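You operate a simulated robot arm through the tools that you are given. There is no shell and no other tool.

The job below is to be done with a simulated robot arm. You get a single attempt, and the scene is never put back.

Task
Rub the swarf off the white and the blue casting with the green pad.
Fine: shut the red clamp first and open it last; pad back on the blue mat. What is to be rubbed or washed off counts as gone when no trace of it is left.

Only the result counts: the job must be done as asked and must still hold three seconds after the hand-in. Knocking over, shifting, dropping, spilling or breaking anything else fails it.

Robot
A 6-joint arm with a two-finger parallel gripper, fixed in place. Base frame: the origin is on the floor under the middle of its stand, x ahead of it, y to its left, z up; the work surface is at about z = 0.82. Readings come in m, degrees, newtons and seconds.
With the tool pointing down near the work surface it reaches from about 0.42 to 0.86 m from the base axis. Its first joint turns from -115.0 to 115.0 degrees. Payload 4.2 kg.
The tool frame sits at the grasp point between the pads (the TCP): z along the fingers, y along the line on which they close. The tips reach 0.023 m beyond it. Largest opening 0.094 m; finger width 0.038, thickness 0.01; the body of the gripper, 0.054 by 0.096 m, starts 0.039 m behind the TCP.
Orientation is told as [roll, pitch, yaw] about the base's x, y, z axes, in that order, counted from this pose: with the fingers straight down and closing along the base's y, the tool's x points along the base's -x, its y along +y and its z along -z.

Tools
- The arm moves only by the tool drive_tool. Its arguments are lists of equal length, an entry for each row: "delta_pos": the shift along the tool's x, y, z in mm, a list of three; "rot": the turn, a rotation vector about the tool's x, y, z in degrees, a list of three; "jaw": the finger opening in mm, from 0 to 94. In form: {"delta_pos": [[x, y, z], ...], "rot": [[ax, ay, az], ...], "jaw": [jaw, ...]}. A call has 1 to 20 rows; each row shifts and turns the commanded pose from where the row before left it, along the tool's axes as they then stand. Rows are played at 5 a second. More than 0.05 m and 8.6 degrees between two rows, or a gripper value outside its range, and nothing of the call is played. A pose out of reach is approached as far as the arm can. The call stops where the force on the tool passes 60 N (or 10 N more than at its start, if that is more) or the arm is blocked; 0.2 s more then pass. The fingers move at their own pace (about 0.108 m/s each) and stop on an object; they squeeze with about 36 N. The grip force told is the motor's: it shows also when the fingers shut on nothing. Time passes only in rows, and 0.2 s behind the last, so rows that do not move let the fingers close. The reply holds the time, the measured pose of the TCP, the force on the tool along the base axes, the opening and the grip force, in the units named above and with some noise, with the torque about the TCP (base axes, N m) and any sound that the robot's microphone picked up.
- Cameras (640 x 400 px; columns grow to the right, rows downward): "scene" is fixed at [0.4, -0.501, 1.4431]; the picture's right is [0.94, -0.33, 0.00], its down [-0.13, -0.37, -0.92] and it looks along [0.31, 0.87, -0.39] (base axes); focal length 318 px, centre (320, 200). "wrist" rides on the gripper at [0.087, 0.016, -0.075] in the tool frame; the picture's right is [-0.18, 0.98, 0.00], its down [-0.58, -0.11, -0.81] and it looks along [-0.79, -0.15, 0.59] (tool axes); focal length 243 px, centre (320, 200). There is no depth. A picture from a camera that has moved, and an enlarged one, comes with that camera's place and axes in the base frame and with its lens.
- capture(camera): a new picture of that camera. It takes no simulated time.
- move_column(by): slides the trunk up (or, below 0, down) by that many m; the arm rides with it, the base frame stays. It gives what a move gives, with no picture.
- zoom(camera, box): a new picture of the part [left, top, right, bottom] of that camera's present view, enlarged. It takes no simulated time.
- sign_off(): hands the job in; it is judged then, once.

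Places have to be worked out from the pictures, the camera data and where the tool is seen. Open the gripper and draw the arm clear of the work before you hand the job in, unless the task says otherwise.

The tools are called after "Request:" as name(argument=value, ...) on one line, values as JSON. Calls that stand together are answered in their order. drive_tool: Moves the arm, as the interface text tells. Its arguments: {"type":"object","properties":{"delta_pos":{"type":"array","items":{"type":"array","items":{"type":"number"}}},"rot":{"type":"array","items":{"type":"array","items":{"type":"number"}}},"jaw":{"type":"array","items":{"type":"number"}}},"required":["delta_pos","rot","jaw"]} The other tools are called the same way: move_column (by) moves the trunk up or down; capture (camera) takes a picture; zoom (camera, box) takes an enlarged picture of a part of a camera's view; sign_off () hands the job in.

At the start:

```text
t: 0.0
ee_pos: [0.5743, 0.1869, 1.2054]
tcp_rot: [0.0, 0.0, -0.2]
ft_force: [0.3, -0.3, 0.1]
torque: [0.02, -0.01, -0.01]
grip_width: 0.094
gripper_force: 0.0
trunk travel left (down, up): [-0.8, 0.19]
```

scene: 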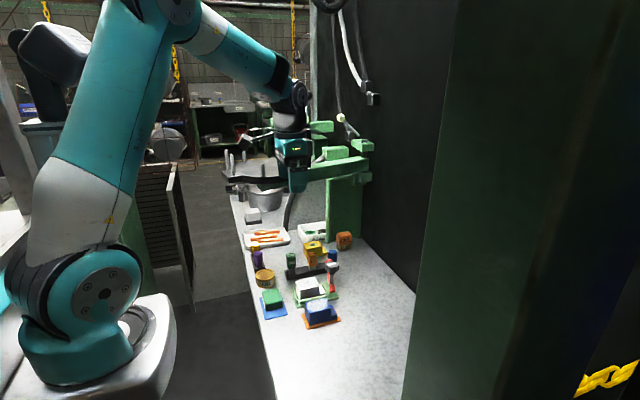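
wrist: 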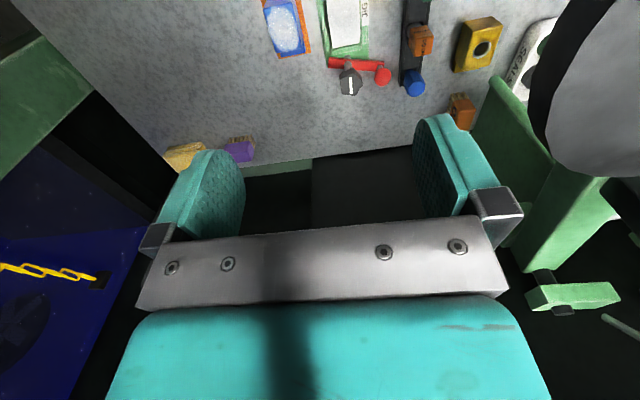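

I start by looking closer at the work surface with the scene camera and wrist camera.

Request:
zoom(camera="scene", box=[230, 220, 370, 340])

Request:
zoom(camera="wrist", box=[220, 0, 540, 160])

```text
3.33 times, centred on (300, 280) of scene
camera zoom: at [0.4, -0.501, 1.4431], right [0.94, -0.33, 0.0], down [-0.13, -0.37, -0.92], along [0.31, 0.87, -0.39], focal length 1062 px, centre (387, -67)
```

zoom: 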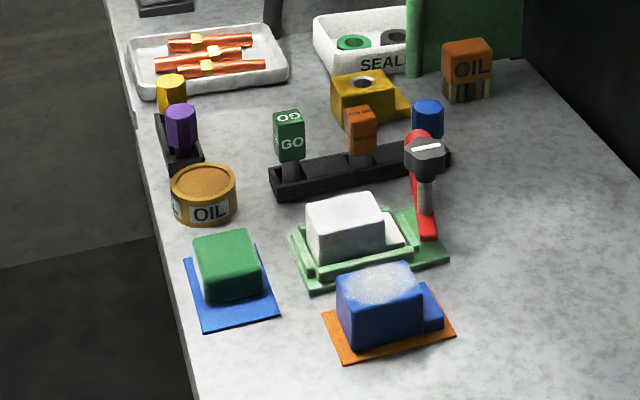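

```text
2.00 times, centred on (380, 80) of wrist
camera zoom: at [0.4865, 0.2053, 1.2809], right [0.18, 0.98, 0.0], down [0.58, -0.11, 0.81], along [0.79, -0.15, -0.59], focal length 485 px, centre (200, 440)
```

zoom: 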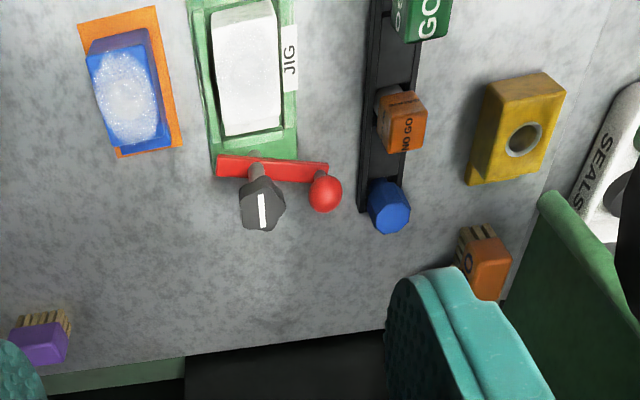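

The pad sits on the blue mat near (0.51, 0.19), the white casting is near (0.61, 0.215), the blue one near (0.616, 0.127) and the clamp near (0.69, 0.21). I lower the tool a bit and move it back to view the clamp closely.

Request:
drive_tool(delta_pos=[[0, 0, 40], [0, 0, 40], [0, 0, 40]], rot=[[0, 0, 0], [0, 0, 0], [0, 0, 0]], jaw=[94, 94, 94])

Request:
capture(camera="wrist")

Request:
zoom(camera="scene", box=[290, 240, 350, 340])

Request:
zoom(camera="wrist", box=[240, 0, 440, 120])

```text
t: 0.8
ee_pos: [0.5713, 0.1875, 1.0867]
tcp_rot: [-0.1, 0.0, 0.0]
ft_force: [-0.2, -1.0, -0.6]
torque: [0.01, -0.04, -0.03]
grip_width: 0.0939
gripper_force: 0.0
trunk travel left (down, up): [-0.8, 0.19]
```

```text
taken
camera wrist: at [0.4852, 0.2049, 1.1609], right [0.18, 0.98, 0.0], down [0.58, -0.11, 0.81], along [0.79, -0.15, -0.59], focal length 243 px, centre (320, 200)
```

wrist: 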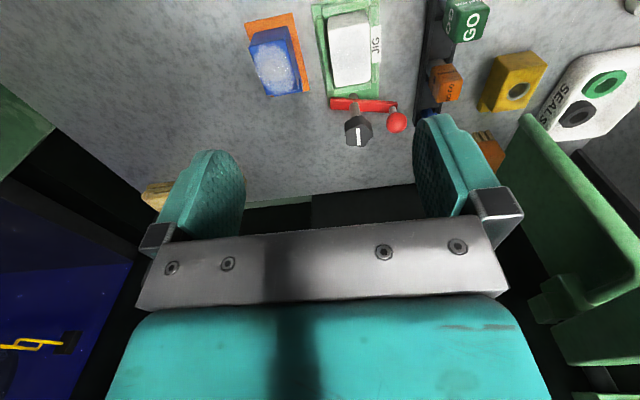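

```text
4.00 times, centred on (320, 290) of scene
camera zoom: at [0.4, -0.501, 1.4431], right [0.94, -0.33, 0.0], down [-0.13, -0.37, -0.92], along [0.31, 0.87, -0.39], focal length 1274 px, centre (320, -160)
```

zoom: 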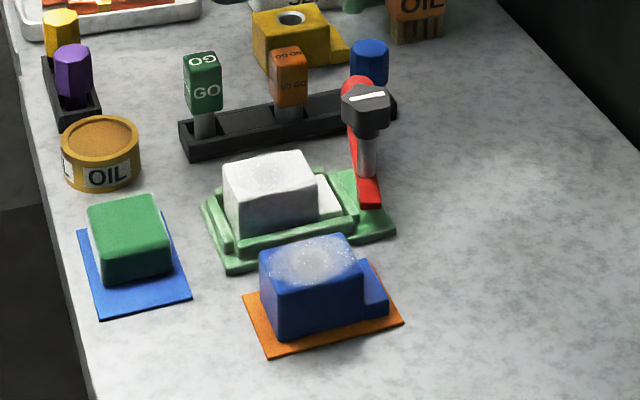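

```text
3.20 times, centred on (340, 60) of wrist
camera zoom: at [0.4852, 0.2049, 1.1609], right [0.18, 0.98, 0.0], down [0.58, -0.11, 0.81], along [0.79, -0.15, -0.59], focal length 776 px, centre (256, 648)
```

zoom: 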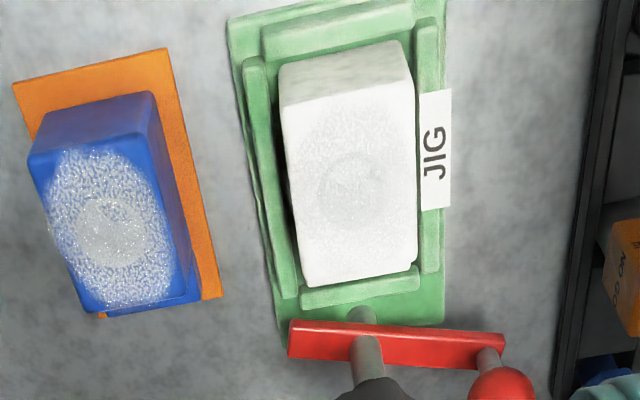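

The castings each have a stepped foot toward +x, and the red bar on a post with a ball handle looks like a swing clamp next to the white casting's foot. I go closer to see its mechanism.

Request:
drive_tool(delta_pos=[[-20, 6, 30], [-20, 6, 30], [-10, 0, 25]], rot=[[0, 0, 0], [0, 0, 0], [0, 0, 0]], jaw=[94, 94, 94])

Request:
capture(camera="wrist")

Request:
zoom(camera="wrist", box=[240, 40, 440, 165])

Request:
zoom(camera="scene", box=[310, 250, 350, 310])

```text
t: 1.6
ee_pos: [0.6236, 0.1992, 1.0015]
tcp_rot: [0.0, 0.0, -0.1]
ft_force: [-0.4, 0.2, 0.1]
torque: [0.04, -0.03, 0.01]
grip_width: 0.0939
gripper_force: 0.1
trunk travel left (down, up): [-0.8, 0.19]
```

```text
taken
camera wrist: at [0.537, 0.217, 1.0765], right [0.18, 0.98, 0.0], down [0.58, -0.11, 0.81], along [0.79, -0.15, -0.59], focal length 243 px, centre (320, 200)
```

wrist: 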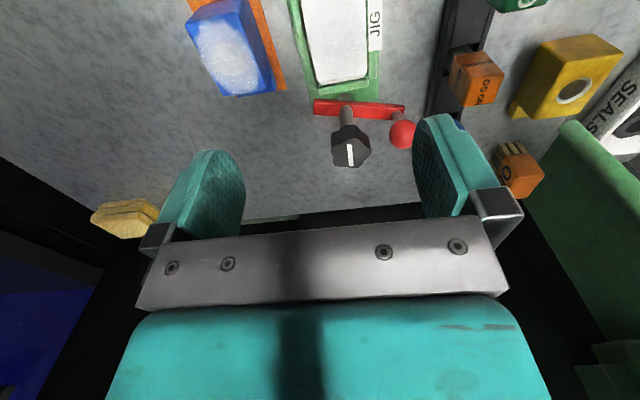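

```text
3.20 times, centred on (340, 102) of wrist
camera zoom: at [0.537, 0.217, 1.0765], right [0.18, 0.98, 0.0], down [0.58, -0.11, 0.81], along [0.79, -0.15, -0.59], focal length 776 px, centre (256, 512)
```

zoom: 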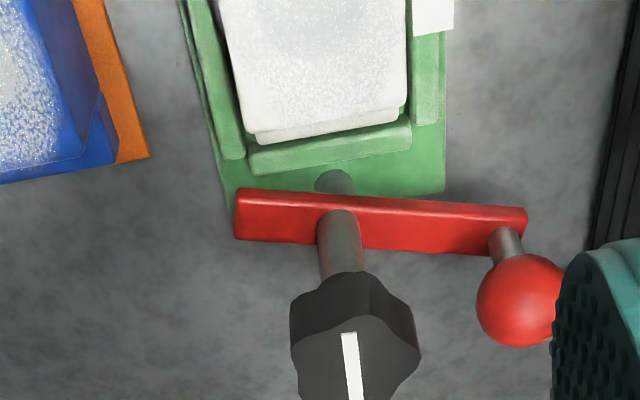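

```text
6.67 times, centred on (330, 280) of scene
camera zoom: at [0.4, -0.501, 1.4431], right [0.94, -0.33, 0.0], down [-0.13, -0.37, -0.92], along [0.31, 0.87, -0.39], focal length 2124 px, centre (253, -333)
```

zoom: 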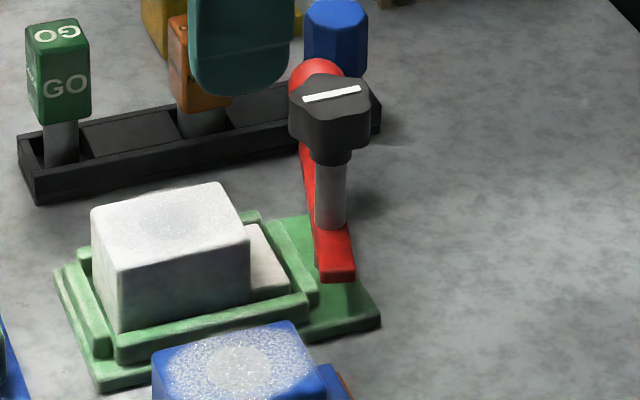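

The clamp is a red bar pivoting on a post near (0.681, 0.216), with its ball handle near (0.696, 0.267, 0.89). Swinging the ball to +x should bring the short end over the white casting's foot. I move over the ball and turn the fingers to close tangentially (yaw about +78°), then look again.

Request:
drive_tool(delta_pos=[[-33, 31, 0], [-33, 31, 0], [0, 0, 0], [0, 0, 0], [0, 0, 0], [0, 0, 0], [0, 0, 0], [0, 0, 0], [0, 0, 0], [0, 0, 0], [0, 0, 0], [0, 0, 0]], rot=[[0, 0, 0], [0, 0, 0], [0, 0, -7.8], [0, 0, -7.8], [0, 0, -7.8], [0, 0, -7.8], [0, 0, -7.8], [0, 0, -7.8], [0, 0, -7.8], [0, 0, -7.8], [0, 0, -7.8], [0, 0, -7.8]], jaw=[94, 94, 94, 94, 94, 94, 94, 94, 94, 94, 94, 94])

Request:
capture(camera="wrist")

Request:
zoom(camera="scene", box=[280, 220, 370, 310])

```text
t: 4.2
ee_pos: [0.6897, 0.2618, 1.0014]
tcp_rot: [-0.1, 0.1, 78.1]
ft_force: [0.5, 1.2, 0.0]
torque: [0.03, 0.03, -0.01]
grip_width: 0.0939
gripper_force: 0.0
trunk travel left (down, up): [-0.8, 0.19]
```

```text
taken
camera wrist: at [0.6556, 0.1816, 1.0761], right [-0.92, 0.38, 0.0], down [0.23, 0.55, 0.81], along [0.31, 0.74, -0.59], focal length 243 px, centre (320, 200)
```

wrist: 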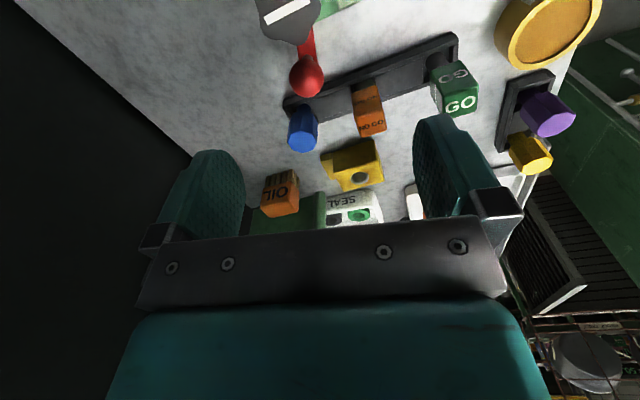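

```text
4.44 times, centred on (325, 265) of scene
camera zoom: at [0.4, -0.501, 1.4431], right [0.94, -0.33, 0.0], down [-0.13, -0.37, -0.92], along [0.31, 0.87, -0.39], focal length 1416 px, centre (298, -89)
```

zoom: 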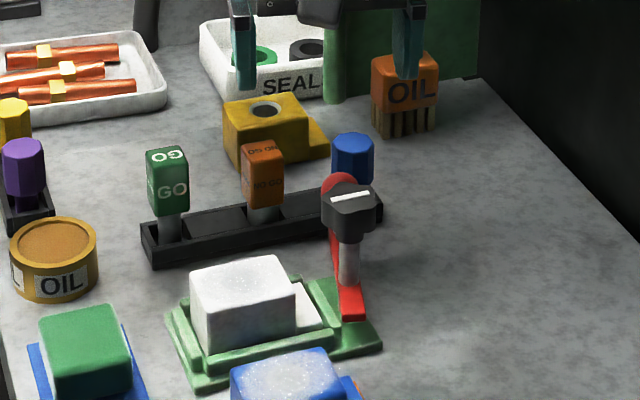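

I see the ball near (0.70, 0.264). To locate the pivot and ball accurately, I back off toward −y for a better view.

Request:
drive_tool(delta_pos=[[40, 0, 0], [40, 0, 0]], rot=[[0, 0, 0], [0, 0, 0]], jaw=[94, 94])

Request:
zoom(camera="wrist", box=[200, 0, 440, 150])

```text
t: 4.8
ee_pos: [0.6726, 0.1832, 1.0011]
tcp_rot: [0.0, 0.0, 78.0]
ft_force: [0.6, -0.4, 0.6]
torque: [-0.03, 0.01, 0.02]
grip_width: 0.0941
gripper_force: 0.0
trunk travel left (down, up): [-0.8, 0.19]
```

```text
2.67 times, centred on (320, 75) of wrist
camera zoom: at [0.6387, 0.1035, 1.0752], right [-0.92, 0.38, 0.0], down [0.23, 0.55, 0.81], along [0.31, 0.74, -0.59], focal length 647 px, centre (320, 533)
```

zoom: 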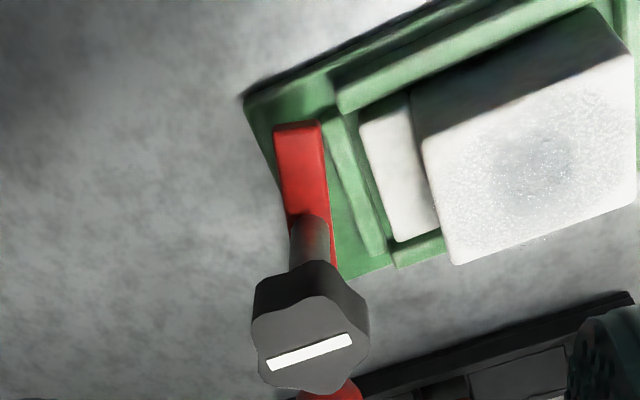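

Triangulating two views puts the ball at about (0.702, 0.267, 0.883) and the post at (0.688, 0.2145), with the bar about 75° from +x. I hover over the ball with a partly closed jaw to check alignment.

Request:
drive_tool(delta_pos=[[-30, -4, 0], [-30, -4, 0], [-28, -3.6, 0], [0, 0, 30], [0, 0, 30], [0, 0, 0]], rot=[[0, 0, 0], [0, 0, 0], [0, 0, 3], [0, 0, 0], [0, 0, 0], [0, 0, 0]], jaw=[46, 46, 46, 46, 46, 46])

Request:
capture(camera="wrist")

Request:
zoom(camera="scene", box=[300, 230, 360, 290])

```text
t: 6.2
ee_pos: [0.7031, 0.2669, 0.9418]
tcp_rot: [0.0, 0.1, 74.9]
ft_force: [0.2, 0.4, 0.1]
torque: [-0.01, 0.02, -0.01]
grip_width: 0.0462
gripper_force: 0.0
trunk travel left (down, up): [-0.8, 0.19]
```

```text
taken
camera wrist: at [0.6638, 0.1887, 1.0161], right [-0.9, 0.43, 0.0], down [0.26, 0.53, 0.81], along [0.35, 0.73, -0.59], focal length 243 px, centre (320, 200)
```

wrist: 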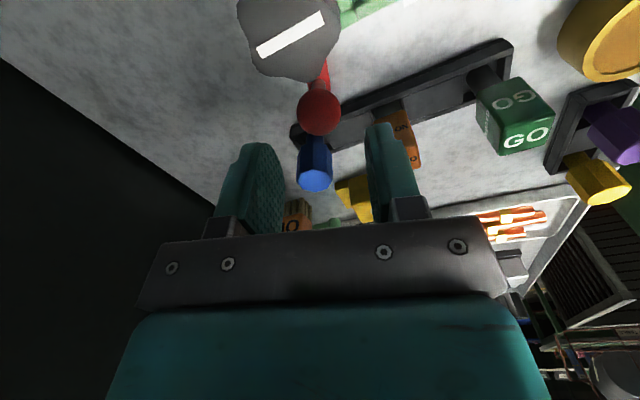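

```text
6.67 times, centred on (330, 260) of scene
camera zoom: at [0.4, -0.501, 1.4431], right [0.94, -0.33, 0.0], down [-0.13, -0.37, -0.92], along [0.31, 0.87, -0.39], focal length 2124 px, centre (253, -200)
```

zoom: 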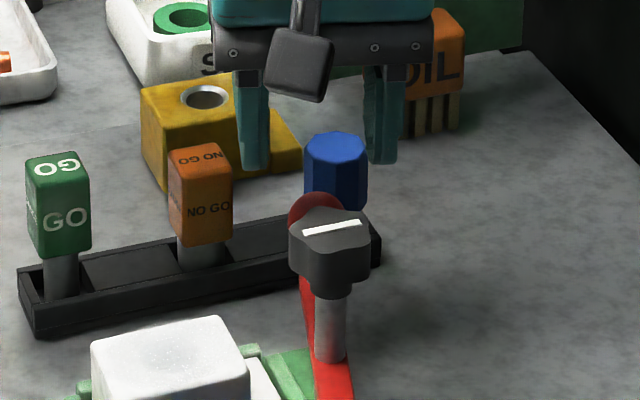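

The ball sits between the fingers just as planned. I descend to cage it at TCP z ≈ 0.89.

Request:
drive_tool(delta_pos=[[0, 0, 15], [0, 0, 15], [0, 0, 12], [0, 0, 10]], rot=[[0, 0, 0], [0, 0, 0], [0, 0, 0], [0, 0, 0]], jaw=[46, 46, 46, 46])

Request:
capture(camera="wrist")

Request:
zoom(camera="scene", box=[300, 230, 360, 290])

```text
t: 7.2
ee_pos: [0.7017, 0.2664, 0.8888]
tcp_rot: [0.0, 0.0, 74.9]
ft_force: [0.8, -0.4, 0.5]
torque: [0.01, -0.01, 0.0]
grip_width: 0.046
gripper_force: 0.1
trunk travel left (down, up): [-0.8, 0.19]
```

```text
taken
camera wrist: at [0.6637, 0.1892, 0.9636], right [-0.9, 0.43, 0.0], down [0.26, 0.53, 0.81], along [0.35, 0.73, -0.59], focal length 243 px, centre (320, 200)
```

wrist: 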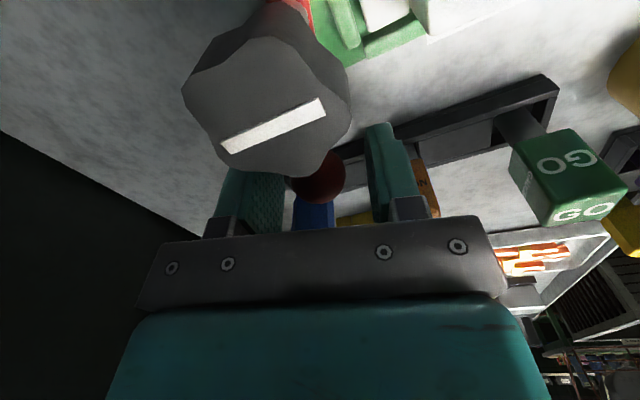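

```text
6.67 times, centred on (330, 260) of scene
camera zoom: at [0.4, -0.501, 1.4431], right [0.94, -0.33, 0.0], down [-0.13, -0.37, -0.92], along [0.31, 0.87, -0.39], focal length 2124 px, centre (253, -200)
```

zoom: 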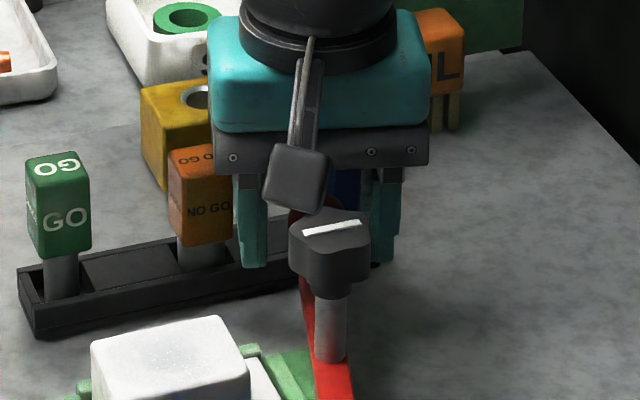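

The ball is caged between the fingers. I close to about 30 mm (loose cage), then swing a first 15° clockwise and check the forces.

Request:
drive_tool(delta_pos=[[0, 0, 0], [0, 0, 0], [0.46, -7.0, 0], [0.46, -7.0, 0]], rot=[[0, 0, 0], [0, 0, 0], [0, 0, 7.5], [0, 0, 7.5]], jaw=[30, 30, 30, 30])

Request:
capture(camera="wrist")

Request:
zoom(camera="scene", box=[290, 240, 360, 310])

```text
t: 8.2
ee_pos: [0.7147, 0.2621, 0.8894]
tcp_rot: [0.0, -0.1, 59.8]
ft_force: [-0.4, 0.7, -0.6]
torque: [0.02, -0.04, 0.01]
grip_width: 0.0301
gripper_force: 0.2
trunk travel left (down, up): [-0.8, 0.19]
```

```text
taken
camera wrist: at [0.6574, 0.1965, 0.9636], right [-0.76, 0.65, 0.0], down [0.39, 0.45, 0.81], along [0.53, 0.61, -0.59], focal length 243 px, centre (320, 200)
```

wrist: 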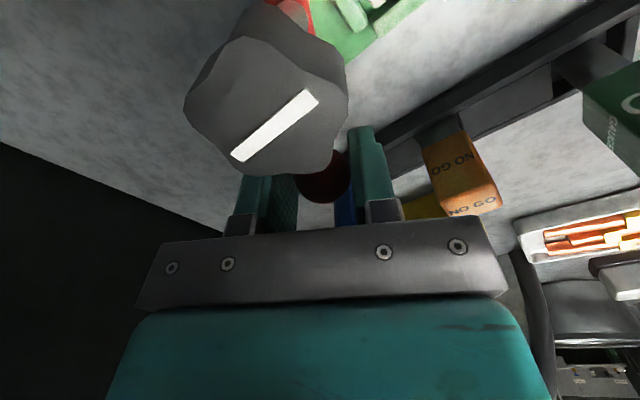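

```text
5.71 times, centred on (325, 275) of scene
camera zoom: at [0.4, -0.501, 1.4431], right [0.94, -0.33, 0.0], down [-0.13, -0.37, -0.92], along [0.31, 0.87, -0.39], focal length 1820 px, centre (291, -229)
```

zoom: 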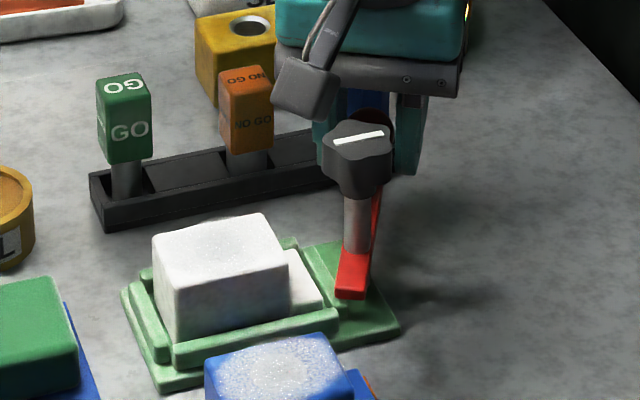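

The bar swings easily (its short end is moving toward the foot) while the grey knob stays still. I continue the arc another 45°.

Request:
drive_tool(delta_pos=[[0.46, -7.0, 0], [0.46, -7.0, 0], [0.46, -7.0, 0], [0.46, -7.0, 0], [0.46, -7.0, 0], [0.46, -7.0, 0]], rot=[[0, 0, 7.5], [0, 0, 7.5], [0, 0, 7.5], [0, 0, 7.5], [0, 0, 7.5], [0, 0, 7.5]], jaw=[30, 30, 30, 30, 30, 30])

Request:
capture(camera="wrist")

Request:
zoom(camera="scene", box=[290, 240, 360, 310])

```text
t: 9.6
ee_pos: [0.7393, 0.2295, 0.8891]
tcp_rot: [0.0, 0.0, 14.8]
ft_force: [0.0, -0.2, -0.1]
torque: [-0.01, 0.0, 0.0]
grip_width: 0.03
gripper_force: 0.1
trunk travel left (down, up): [-0.8, 0.19]
```

```text
taken
camera wrist: at [0.6521, 0.2238, 0.9636], right [-0.07, 1.0, 0.0], down [0.59, 0.04, 0.81], along [0.8, 0.06, -0.59], focal length 243 px, centre (320, 200)
```

wrist: 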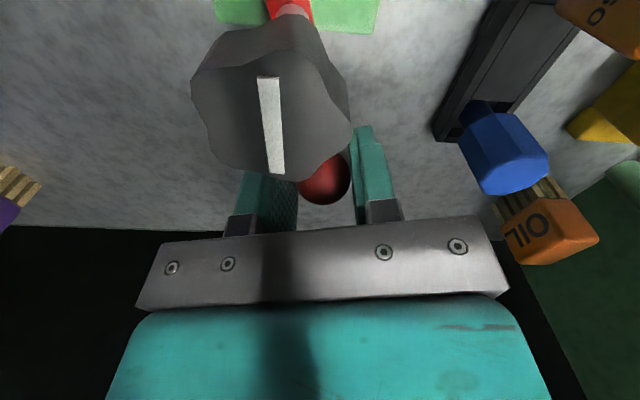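

```text
5.71 times, centred on (325, 275) of scene
camera zoom: at [0.4, -0.501, 1.4431], right [0.94, -0.33, 0.0], down [-0.13, -0.37, -0.92], along [0.31, 0.87, -0.39], focal length 1820 px, centre (291, -229)
```

zoom: 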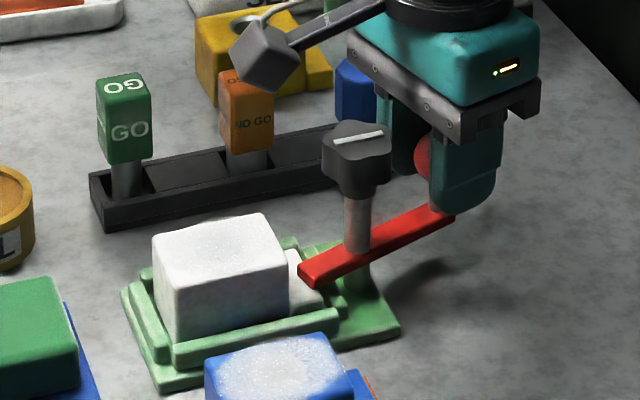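

The short end is now coming over the foot. I carry on by another 15° in finer steps, watching for a stop.

Request:
drive_tool(delta_pos=[[0.2, -4.7, 0], [0.2, -4.7, 0], [0.2, -4.7, 0]], rot=[[0, 0, 5], [0, 0, 5], [0, 0, 5]], jaw=[30, 30, 30])

Request:
capture(camera="wrist")

Request:
zoom(camera="scene", box=[290, 240, 360, 310])

```text
t: 10.4
ee_pos: [0.742, 0.2159, 0.8894]
tcp_rot: [0.0, 0.0, -0.1]
ft_force: [-0.2, -0.8, -0.1]
torque: [0.02, -0.02, 0.04]
grip_width: 0.0301
gripper_force: 0.1
trunk travel left (down, up): [-0.8, 0.19]
```

```text
taken
camera wrist: at [0.6554, 0.2323, 0.9642], right [0.19, 0.98, 0.0], down [0.58, -0.11, 0.81], along [0.79, -0.15, -0.59], focal length 243 px, centre (320, 200)
```

wrist: 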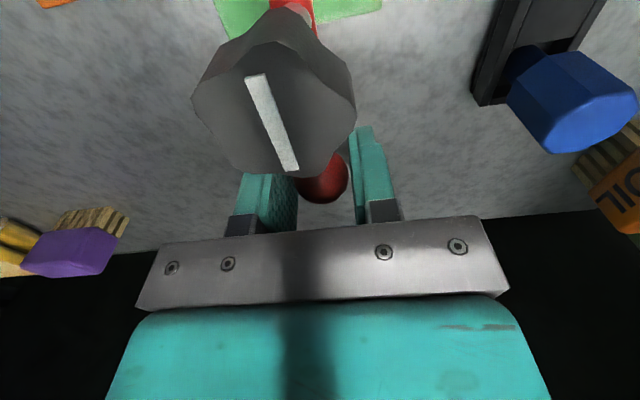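

```text
5.71 times, centred on (325, 275) of scene
camera zoom: at [0.4, -0.501, 1.4431], right [0.94, -0.33, 0.0], down [-0.13, -0.37, -0.92], along [0.31, 0.87, -0.39], focal length 1820 px, centre (291, -229)
```

zoom: 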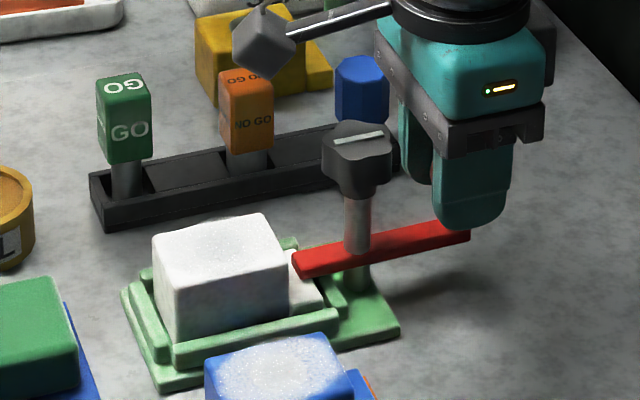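

No stop felt yet; the bar should be about 2–4° short of straight because of the cage play. I nudge it a little further and check the force.

Request:
drive_tool(delta_pos=[[0, -1.5, 0], [0, -1.5, 0], [0, 0, 0]], rot=[[0, 0, 0], [0, 0, 0], [0, 0, 0]], jaw=[30, 30, 30])

Request:
zoom(camera="scene", box=[305, 260, 355, 300])

Request:
zoom(camera="wrist", box=[200, 0, 440, 220])

```text
t: 11.2
ee_pos: [0.7415, 0.2145, 0.8898]
tcp_rot: [0.0, 0.0, 0.0]
ft_force: [0.6, 4.0, 0.3]
torque: [0.03, -0.07, 0.02]
grip_width: 0.0315
gripper_force: 2.2
trunk travel left (down, up): [-0.8, 0.19]
```

```text
10.00 times, centred on (330, 280) of scene
camera zoom: at [0.4, -0.501, 1.4431], right [0.94, -0.33, 0.0], down [-0.13, -0.37, -0.92], along [0.31, 0.87, -0.39], focal length 3186 px, centre (220, -600)
```

zoom: 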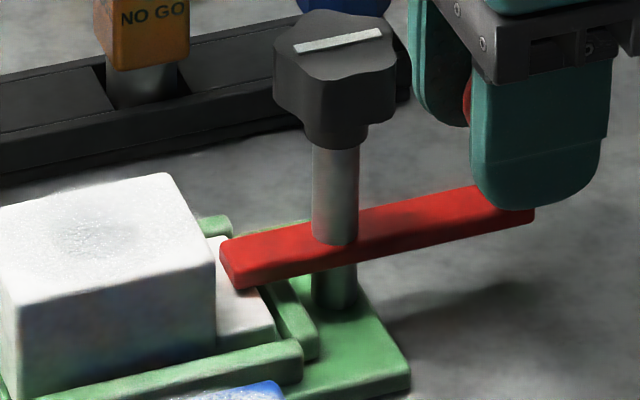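

```text
1.82 times, centred on (320, 110) of wrist
camera zoom: at [0.6552, 0.2299, 0.964], right [0.18, 0.98, 0.0], down [0.58, -0.11, 0.81], along [0.79, -0.15, -0.59], focal length 441 px, centre (320, 364)
```

zoom: 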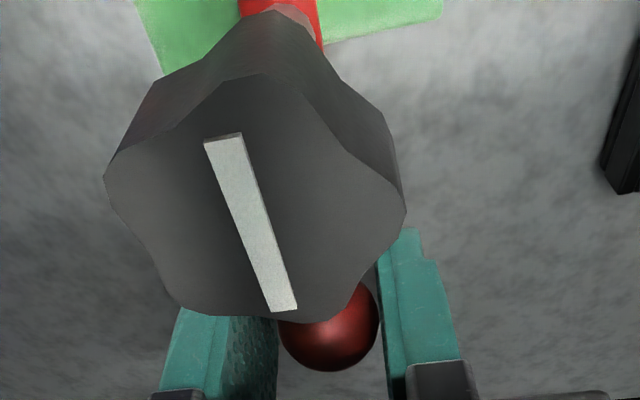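

A stop was reached (4 N on y, ball at the pivot's y). I open, rise and look at the clamp from above.

Request:
drive_tool(delta_pos=[[0, 1.5, 0], [0, 0, 0], [0, 0, -30], [0, 0, -40], [0, 0, -40], [40, 0, 0]], rot=[[0, 0, 0], [0, 0, 0], [0, 0, 0], [0, 0, 0], [0, 0, 0], [0, 0, 0]], jaw=[46, 46, 46, 46, 46, 46])

Request:
capture(camera="wrist")

Request:
zoom(camera="scene", box=[305, 260, 355, 300])

```text
t: 12.6
ee_pos: [0.7013, 0.2141, 0.9981]
tcp_rot: [-0.1, 0.1, -0.2]
ft_force: [1.1, 0.2, -0.5]
torque: [0.0, 0.01, 0.01]
grip_width: 0.0462
gripper_force: 0.0
trunk travel left (down, up): [-0.8, 0.19]
```

```text
taken
camera wrist: at [0.6152, 0.2312, 1.0741], right [0.19, 0.98, 0.0], down [0.58, -0.11, 0.81], along [0.79, -0.15, -0.59], focal length 243 px, centre (320, 200)
```

wrist: 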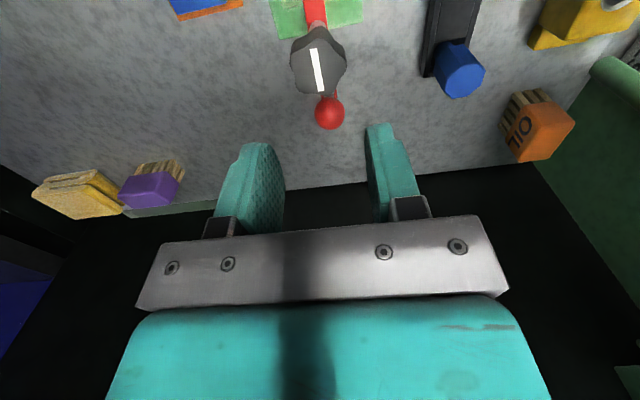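

```text
10.00 times, centred on (330, 280) of scene
camera zoom: at [0.4, -0.501, 1.4431], right [0.94, -0.33, 0.0], down [-0.13, -0.37, -0.92], along [0.31, 0.87, -0.39], focal length 3186 px, centre (220, -600)
```

zoom: 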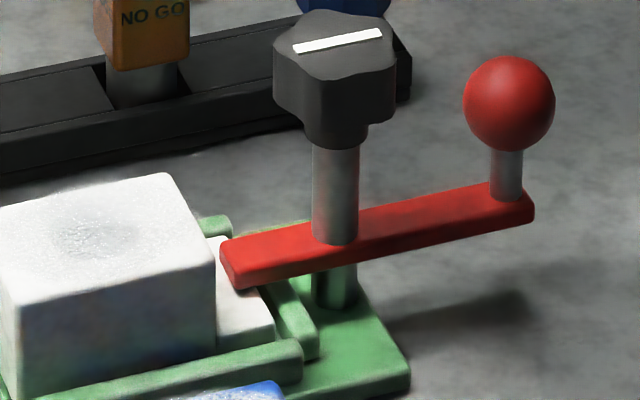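

The bar now lies straight over the foot and stays there. I zoom in on the knob and bar to judge whether the grey knob with the white mark is a separate tightening part.

Request:
zoom(camera="wrist", box=[260, 0, 380, 140])

Request:
zoom(camera="scene", box=[322, 262, 342, 294])

```text
2.86 times, centred on (320, 70) of wrist
camera zoom: at [0.6152, 0.2312, 1.0741], right [0.19, 0.98, 0.0], down [0.58, -0.11, 0.81], along [0.79, -0.15, -0.59], focal length 693 px, centre (320, 571)
```

zoom: 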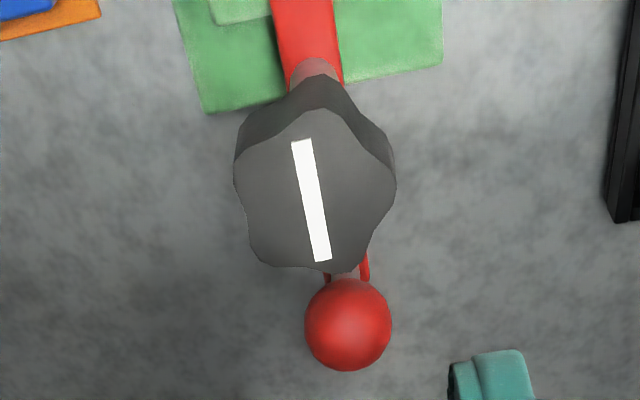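

```text
12.50 times, centred on (332, 278) of scene
camera zoom: at [0.4, -0.501, 1.4431], right [0.94, -0.33, 0.0], down [-0.13, -0.37, -0.92], along [0.31, 0.87, -0.39], focal length 3982 px, centre (170, -775)
```

zoom: 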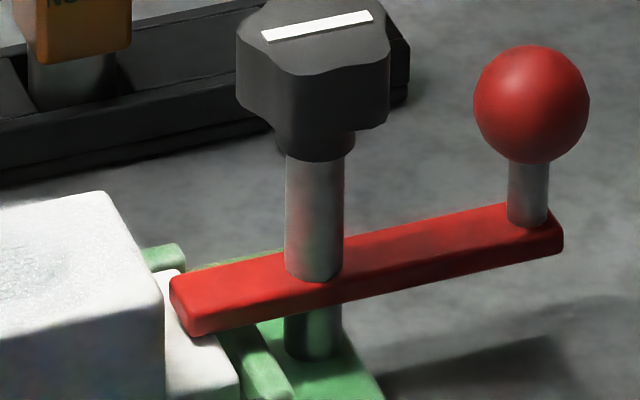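

The bar floats slightly above the foot and the 5-lobed star knob with its white mark looks like a tightening screw. I'll test it gently: hover over the knob at (0.687, 0.215), descend with the jaw open, and grip it.

Request:
drive_tool(delta_pos=[[14.5, 1, 0], [0, 0, 40], [0, 0, 30], [0, 0, 22]], rot=[[0, 0, 0], [0, 0, 0], [0, 0, 0], [0, 0, 0]], jaw=[62, 62, 62, 62])

Request:
capture(camera="wrist")

Request:
zoom(camera="scene", box=[290, 240, 360, 310])

```text
t: 13.6
ee_pos: [0.6867, 0.2142, 0.9076]
tcp_rot: [0.0, 0.0, -0.1]
ft_force: [-0.9, 0.1, 0.4]
torque: [0.0, -0.01, 0.01]
grip_width: 0.062
gripper_force: 0.0
trunk travel left (down, up): [-0.8, 0.19]
```

```text
taken
camera wrist: at [0.6007, 0.2327, 0.982], right [0.19, 0.98, 0.0], down [0.58, -0.11, 0.81], along [0.79, -0.15, -0.59], focal length 243 px, centre (320, 200)
```

wrist: 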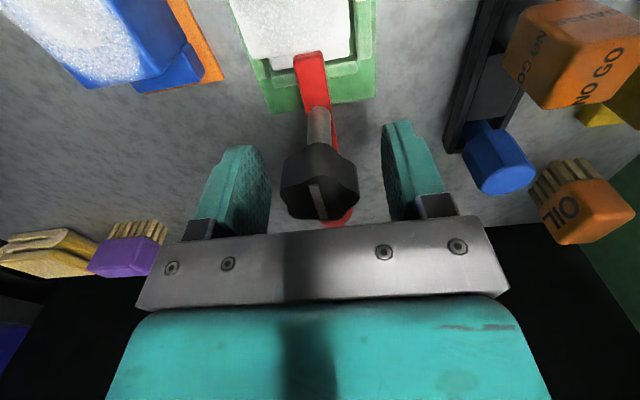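

```text
5.71 times, centred on (325, 275) of scene
camera zoom: at [0.4, -0.501, 1.4431], right [0.94, -0.33, 0.0], down [-0.13, -0.37, -0.92], along [0.31, 0.87, -0.39], focal length 1820 px, centre (291, -229)
```

zoom: 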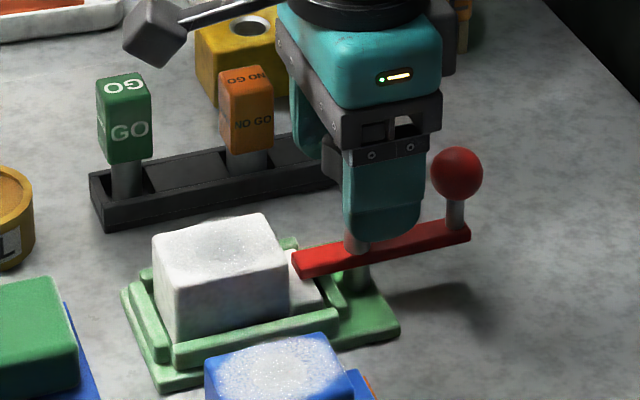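

The knob is centred between the fingers. I close to grip it and check the forces before any twist.

Request:
drive_tool(delta_pos=[[0, 0, 0], [0, 0, 0], [0, 0, 0]], rot=[[0, 0, 0], [0, 0, 0], [0, 0, 0]], jaw=[40, 28, 28])

Request:
capture(camera="wrist")

```text
t: 14.4
ee_pos: [0.6878, 0.2146, 0.9068]
tcp_rot: [0.1, 0.0, -0.1]
ft_force: [-0.2, -5.8, -0.7]
torque: [-0.16, -0.27, -0.03]
grip_width: 0.034
gripper_force: 45.3
trunk travel left (down, up): [-0.8, 0.19]
```

```text
taken
camera wrist: at [0.6008, 0.2321, 0.9819], right [0.19, 0.98, 0.0], down [0.58, -0.11, 0.81], along [0.79, -0.15, -0.59], focal length 243 px, centre (320, 200)
```

wrist: 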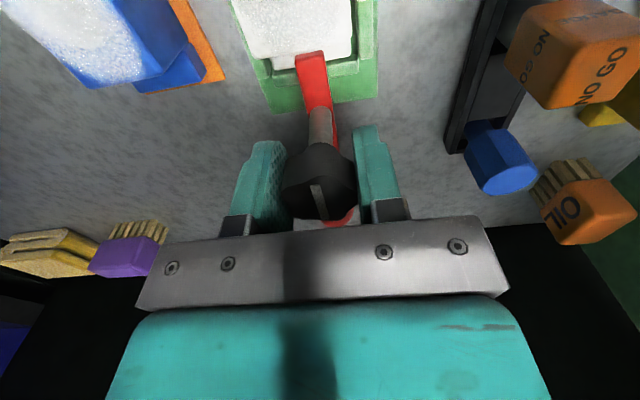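

The knob is gripped at 34 mm with only small side force. I twist 5° clockwise in small steps and read the torque.

Request:
drive_tool(delta_pos=[[0, 0, 0], [0, 0, 0], [0, 0, 0]], rot=[[0, 0, 2], [0, 0, 3], [0, 0, 0]], jaw=[28, 28, 28])

Request:
capture(camera="wrist")

Request:
zoom(camera="scene", box=[290, 240, 360, 310])

```text
t: 15.2
ee_pos: [0.6886, 0.2154, 0.9073]
tcp_rot: [0.0, 0.0, -5.0]
ft_force: [4.1, -5.1, 2.1]
torque: [-0.14, 1.26, -0.03]
grip_width: 0.0337
gripper_force: 45.2
trunk travel left (down, up): [-0.8, 0.19]
```

```text
taken
camera wrist: at [0.6026, 0.2397, 0.9819], right [0.27, 0.96, 0.0], down [0.57, -0.16, 0.81], along [0.78, -0.22, -0.59], focal length 243 px, centre (320, 200)
```

wrist: 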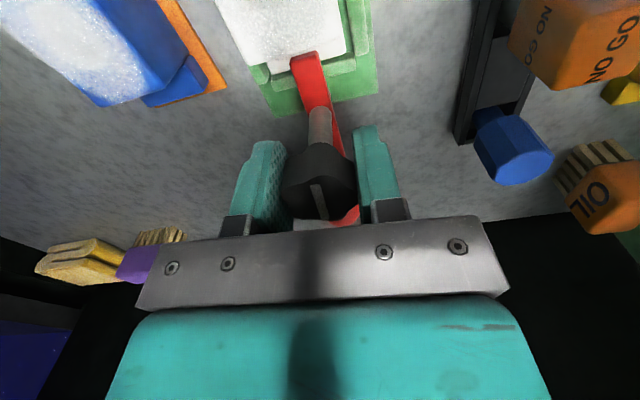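

```text
5.71 times, centred on (325, 275) of scene
camera zoom: at [0.4, -0.501, 1.4431], right [0.94, -0.33, 0.0], down [-0.13, -0.37, -0.92], along [0.31, 0.87, -0.39], focal length 1820 px, centre (291, -229)
```

zoom: 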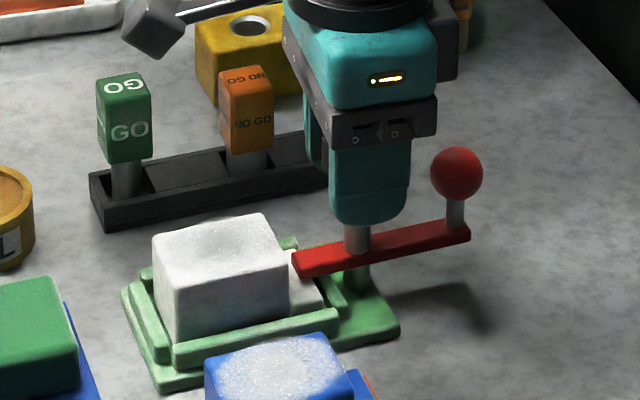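

The knob turns with almost no torque, so it is a real tightening screw. I keep turning clockwise and watch for the torque to rise.

Request:
drive_tool(delta_pos=[[0, 0, 0], [0, 0, 0], [0, 0, 0], [0, 0, 0], [0, 0, 0]], rot=[[0, 0, 6], [0, 0, 6], [0, 0, 6], [0, 0, 6], [0, 0, 0]], jaw=[28, 28, 28, 28, 28])

Request:
capture(camera="wrist")

Request:
zoom(camera="scene", box=[290, 240, 360, 310])

```text
t: 16.4
ee_pos: [0.6879, 0.2165, 0.9066]
tcp_rot: [0.1, 0.0, -29.2]
ft_force: [5.9, 2.2, 0.6]
torque: [-0.08, 0.32, 0.02]
grip_width: 0.0338
gripper_force: 45.1
trunk travel left (down, up): [-0.8, 0.19]
```

```text
taken
camera wrist: at [0.6197, 0.2727, 0.9819], right [0.64, 0.77, 0.0], down [0.45, -0.38, 0.81], along [0.62, -0.51, -0.59], focal length 243 px, centre (320, 200)
```

wrist: 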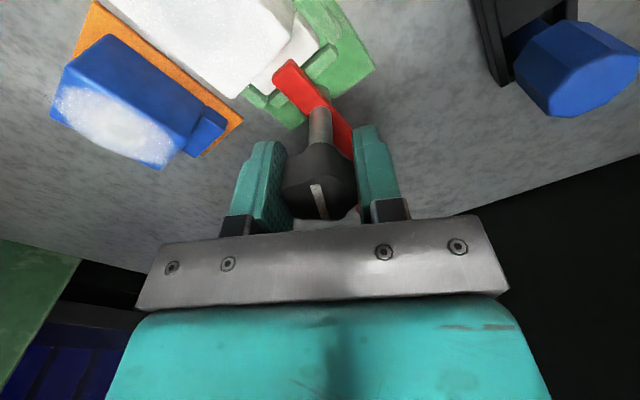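

```text
5.71 times, centred on (325, 275) of scene
camera zoom: at [0.4, -0.501, 1.4431], right [0.94, -0.33, 0.0], down [-0.13, -0.37, -0.92], along [0.31, 0.87, -0.39], focal length 1820 px, centre (291, -229)
```

zoom: 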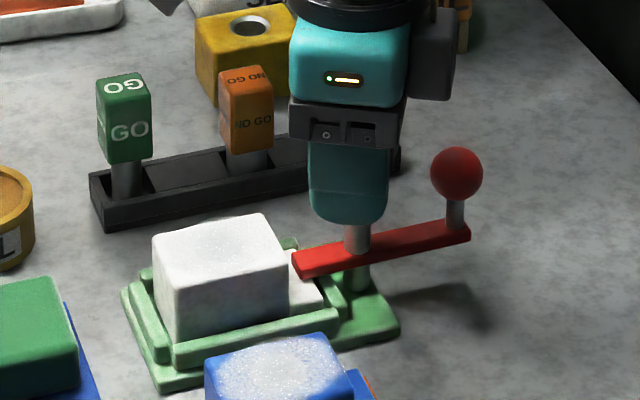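

Still turning freely with the mark following. I continue clockwise another 30°.

Request:
drive_tool(delta_pos=[[0, 0, 0], [0, 0, 0], [0, 0, 0], [0, 0, 0], [0, 0, 0], [0, 0, 0]], rot=[[0, 0, 6], [0, 0, 6], [0, 0, 6], [0, 0, 6], [0, 0, 6], [0, 0, 0]], jaw=[28, 28, 28, 28, 28, 28])

Request:
capture(camera="wrist")

Request:
zoom(camera="scene", box=[290, 240, 360, 310])

```text
t: 17.8
ee_pos: [0.6879, 0.2145, 0.9078]
tcp_rot: [0.0, 0.0, -59.0]
ft_force: [15.7, 14.9, -1.5]
torque: [-1.04, -0.68, 0.05]
grip_width: 0.034
gripper_force: 44.7
trunk travel left (down, up): [-0.8, 0.19]
```

```text
taken
camera wrist: at [0.6574, 0.2996, 0.9819], right [0.94, 0.35, 0.0], down [0.2, -0.56, 0.81], along [0.28, -0.76, -0.59], focal length 243 px, centre (320, 200)
```

wrist: 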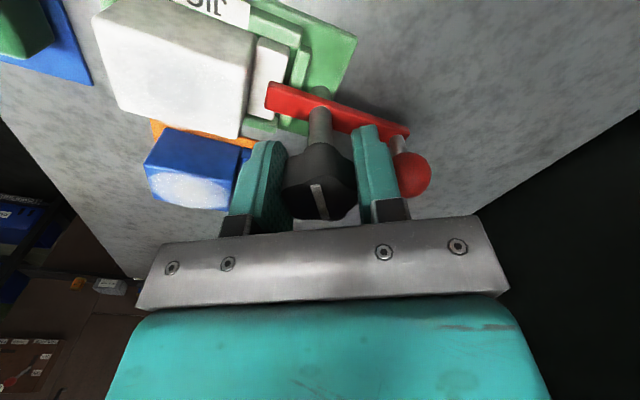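

```text
5.71 times, centred on (325, 275) of scene
camera zoom: at [0.4, -0.501, 1.4431], right [0.94, -0.33, 0.0], down [-0.13, -0.37, -0.92], along [0.31, 0.87, -0.39], focal length 1820 px, centre (291, -229)
```

zoom: 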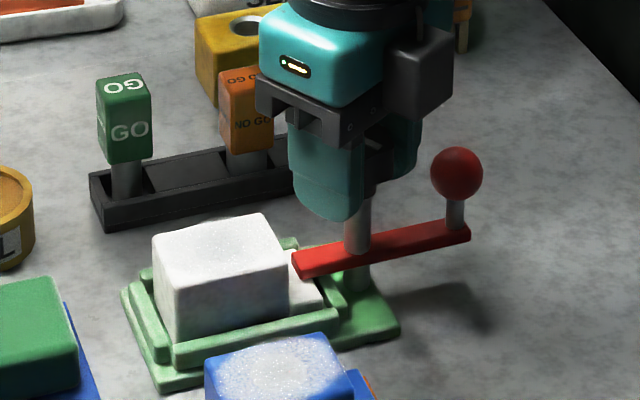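

Side force has grown along the finger axis from a small centring error, while the twist torque remains tiny. I shift 1 mm along tool +y to relieve it and check.

Request:
drive_tool(delta_pos=[[0, 1, 0], [0, 0, 0]], rot=[[0, 0, 0], [0, 0, 0]], jaw=[28, 28])

```text
t: 18.4
ee_pos: [0.6878, 0.2161, 0.9077]
tcp_rot: [0.0, 0.0, -59.0]
ft_force: [9.9, 11.8, 2.8]
torque: [0.07, -0.26, 0.04]
grip_width: 0.0341
gripper_force: 44.7
trunk travel left (down, up): [-0.8, 0.19]
```

That reduced the side force by about 6 N; I shift another 2 mm and then continue turning in small steps.

Request:
drive_tool(delta_pos=[[0, 1, 0], [0, 1, 0], [0, 0, 0], [0, 0, 0], [0, 0, 0], [0, 0, 0]], rot=[[0, 0, 0], [0, 0, 0], [0, 0, 5], [0, 0, 5], [0, 0, 5], [0, 0, 0]], jaw=[28, 28, 28, 28, 28, 28])

Request:
zoom(camera="scene", box=[290, 240, 360, 310])

Request:
zoom(camera="wrist", box=[200, 60, 440, 240])

```text
t: 19.8
ee_pos: [0.6889, 0.2162, 0.9061]
tcp_rot: [-0.2, 0.0, -74.1]
ft_force: [-9.7, 1.7, 9.7]
torque: [0.61, 0.44, -0.04]
grip_width: 0.0338
gripper_force: 44.9
trunk travel left (down, up): [-0.8, 0.19]
```

```text
5.71 times, centred on (325, 275) of scene
camera zoom: at [0.4, -0.501, 1.4431], right [0.94, -0.33, 0.0], down [-0.13, -0.37, -0.92], along [0.31, 0.87, -0.39], focal length 1820 px, centre (291, -229)
```

zoom: 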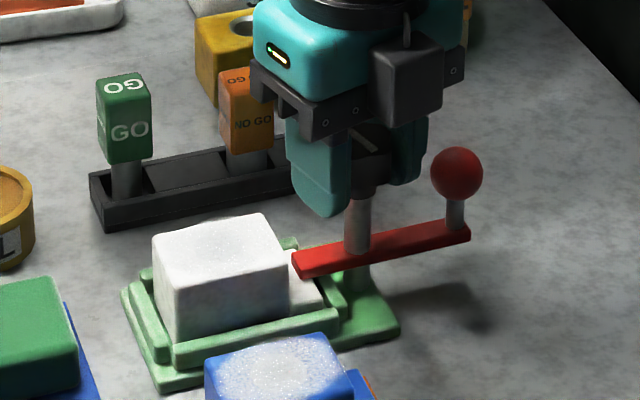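

```text
2.22 times, centred on (320, 150) of wrist
camera zoom: at [0.6805, 0.3051, 0.9818], right [1.0, 0.09, 0.0], down [0.06, -0.59, 0.81], along [0.07, -0.8, -0.59], focal length 539 px, centre (320, 311)
```

zoom: 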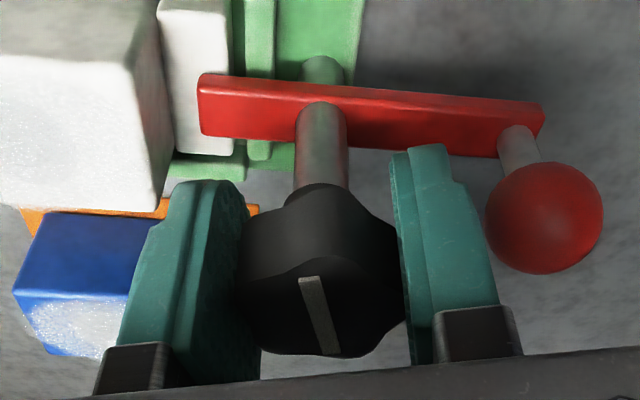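

The knob has followed to about 74° with no tightening torque so far; the ball is close to the right finger but clear. I recentre by −1 mm and turn on to 90°.

Request:
drive_tool(delta_pos=[[0, -1.2, 0], [0, 0, 0], [0, 0, 0], [0, 0, 0], [0, 0, 0]], rot=[[0, 0, 0], [0, 0, 5], [0, 0, 5], [0, 0, 5], [0, 0, 0]], jaw=[28, 28, 28, 28, 28])

Request:
zoom(camera="scene", box=[290, 240, 360, 310])

Request:
zoom(camera="wrist", box=[200, 60, 440, 240])

```text
t: 21.0
ee_pos: [0.6894, 0.2169, 0.9066]
tcp_rot: [0.1, 0.0, -89.1]
ft_force: [4.4, 6.3, -0.9]
torque: [-1.1, -0.3, 0.02]
grip_width: 0.0337
gripper_force: 45.3
trunk travel left (down, up): [-0.8, 0.19]
```

```text
5.71 times, centred on (325, 275) of scene
camera zoom: at [0.4, -0.501, 1.4431], right [0.94, -0.33, 0.0], down [-0.13, -0.37, -0.92], along [0.31, 0.87, -0.39], focal length 1820 px, centre (291, -229)
```

zoom: 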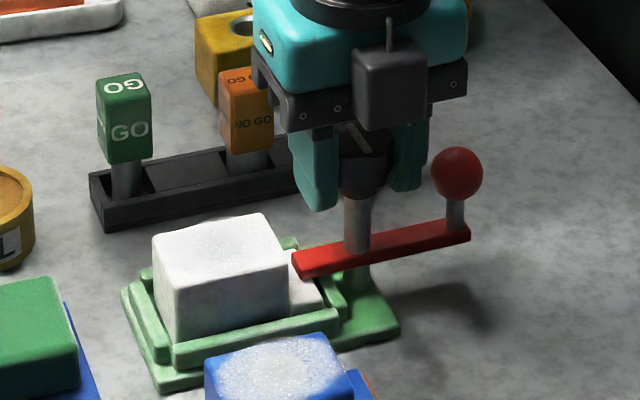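

```text
2.22 times, centred on (320, 150) of wrist
camera zoom: at [0.7038, 0.3042, 0.9818], right [0.99, -0.17, 0.0], down [-0.1, -0.58, 0.81], along [-0.14, -0.79, -0.59], focal length 539 px, centre (320, 311)
```

zoom: 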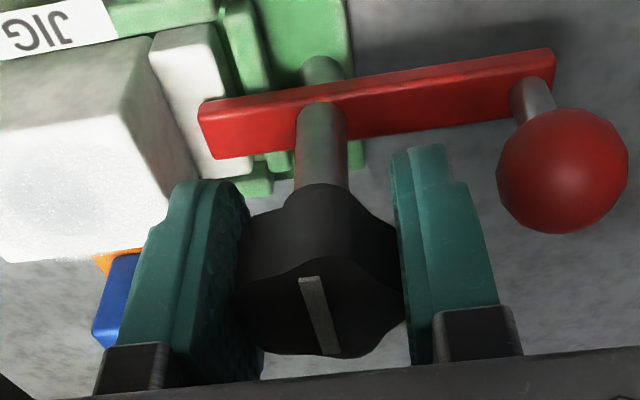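

At 90° there is still no resistance. I keep turning clockwise in the same grip, watching the torque.

Request:
drive_tool(delta_pos=[[0, 0.7, 0], [0, 0, 0], [0, 0, 0], [0, 0, 0], [0, 0, 0], [0, 0, 0]], rot=[[0, 0, 6], [0, 0, 6], [0, 0, 6], [0, 0, 6], [0, 0, 6], [0, 0, 0]], jaw=[28, 28, 28, 28, 28, 28])

Request:
zoom(camera="scene", box=[290, 240, 360, 310])

Request:
zoom(camera="wrist", box=[200, 60, 440, 240])

```text
t: 22.4
ee_pos: [0.6894, 0.217, 0.9055]
tcp_rot: [0.0, 0.0, -119.2]
ft_force: [7.0, -2.4, 1.8]
torque: [0.02, 0.28, 0.52]
grip_width: 0.0356
gripper_force: 45.2
trunk travel left (down, up): [-0.8, 0.19]
```

```text
5.71 times, centred on (325, 275) of scene
camera zoom: at [0.4, -0.501, 1.4431], right [0.94, -0.33, 0.0], down [-0.13, -0.37, -0.92], along [0.31, 0.87, -0.39], focal length 1820 px, centre (291, -229)
```

zoom: 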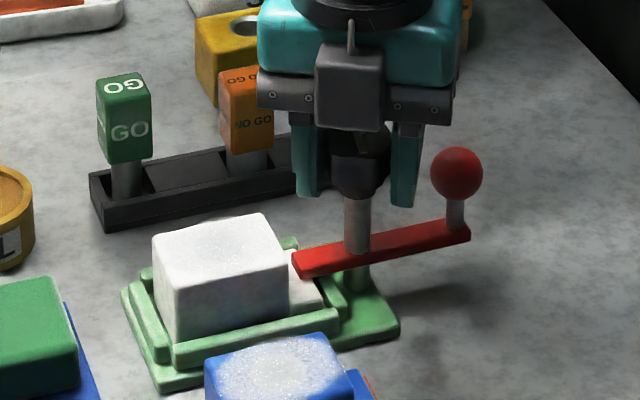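

```text
2.22 times, centred on (320, 150) of wrist
camera zoom: at [0.7459, 0.2843, 0.9815], right [0.77, -0.64, 0.0], down [-0.38, -0.45, 0.81], along [-0.52, -0.62, -0.59], focal length 539 px, centre (320, 311)
```

zoom: 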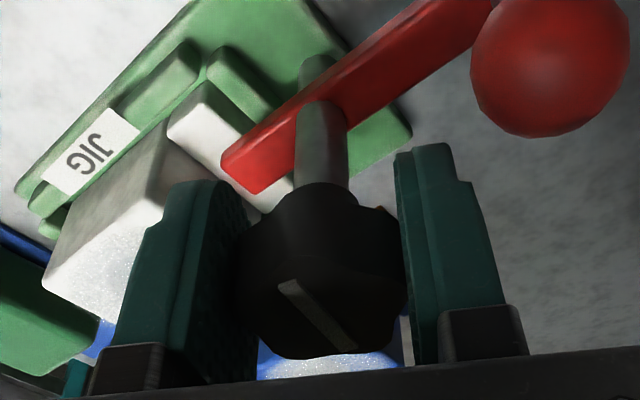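

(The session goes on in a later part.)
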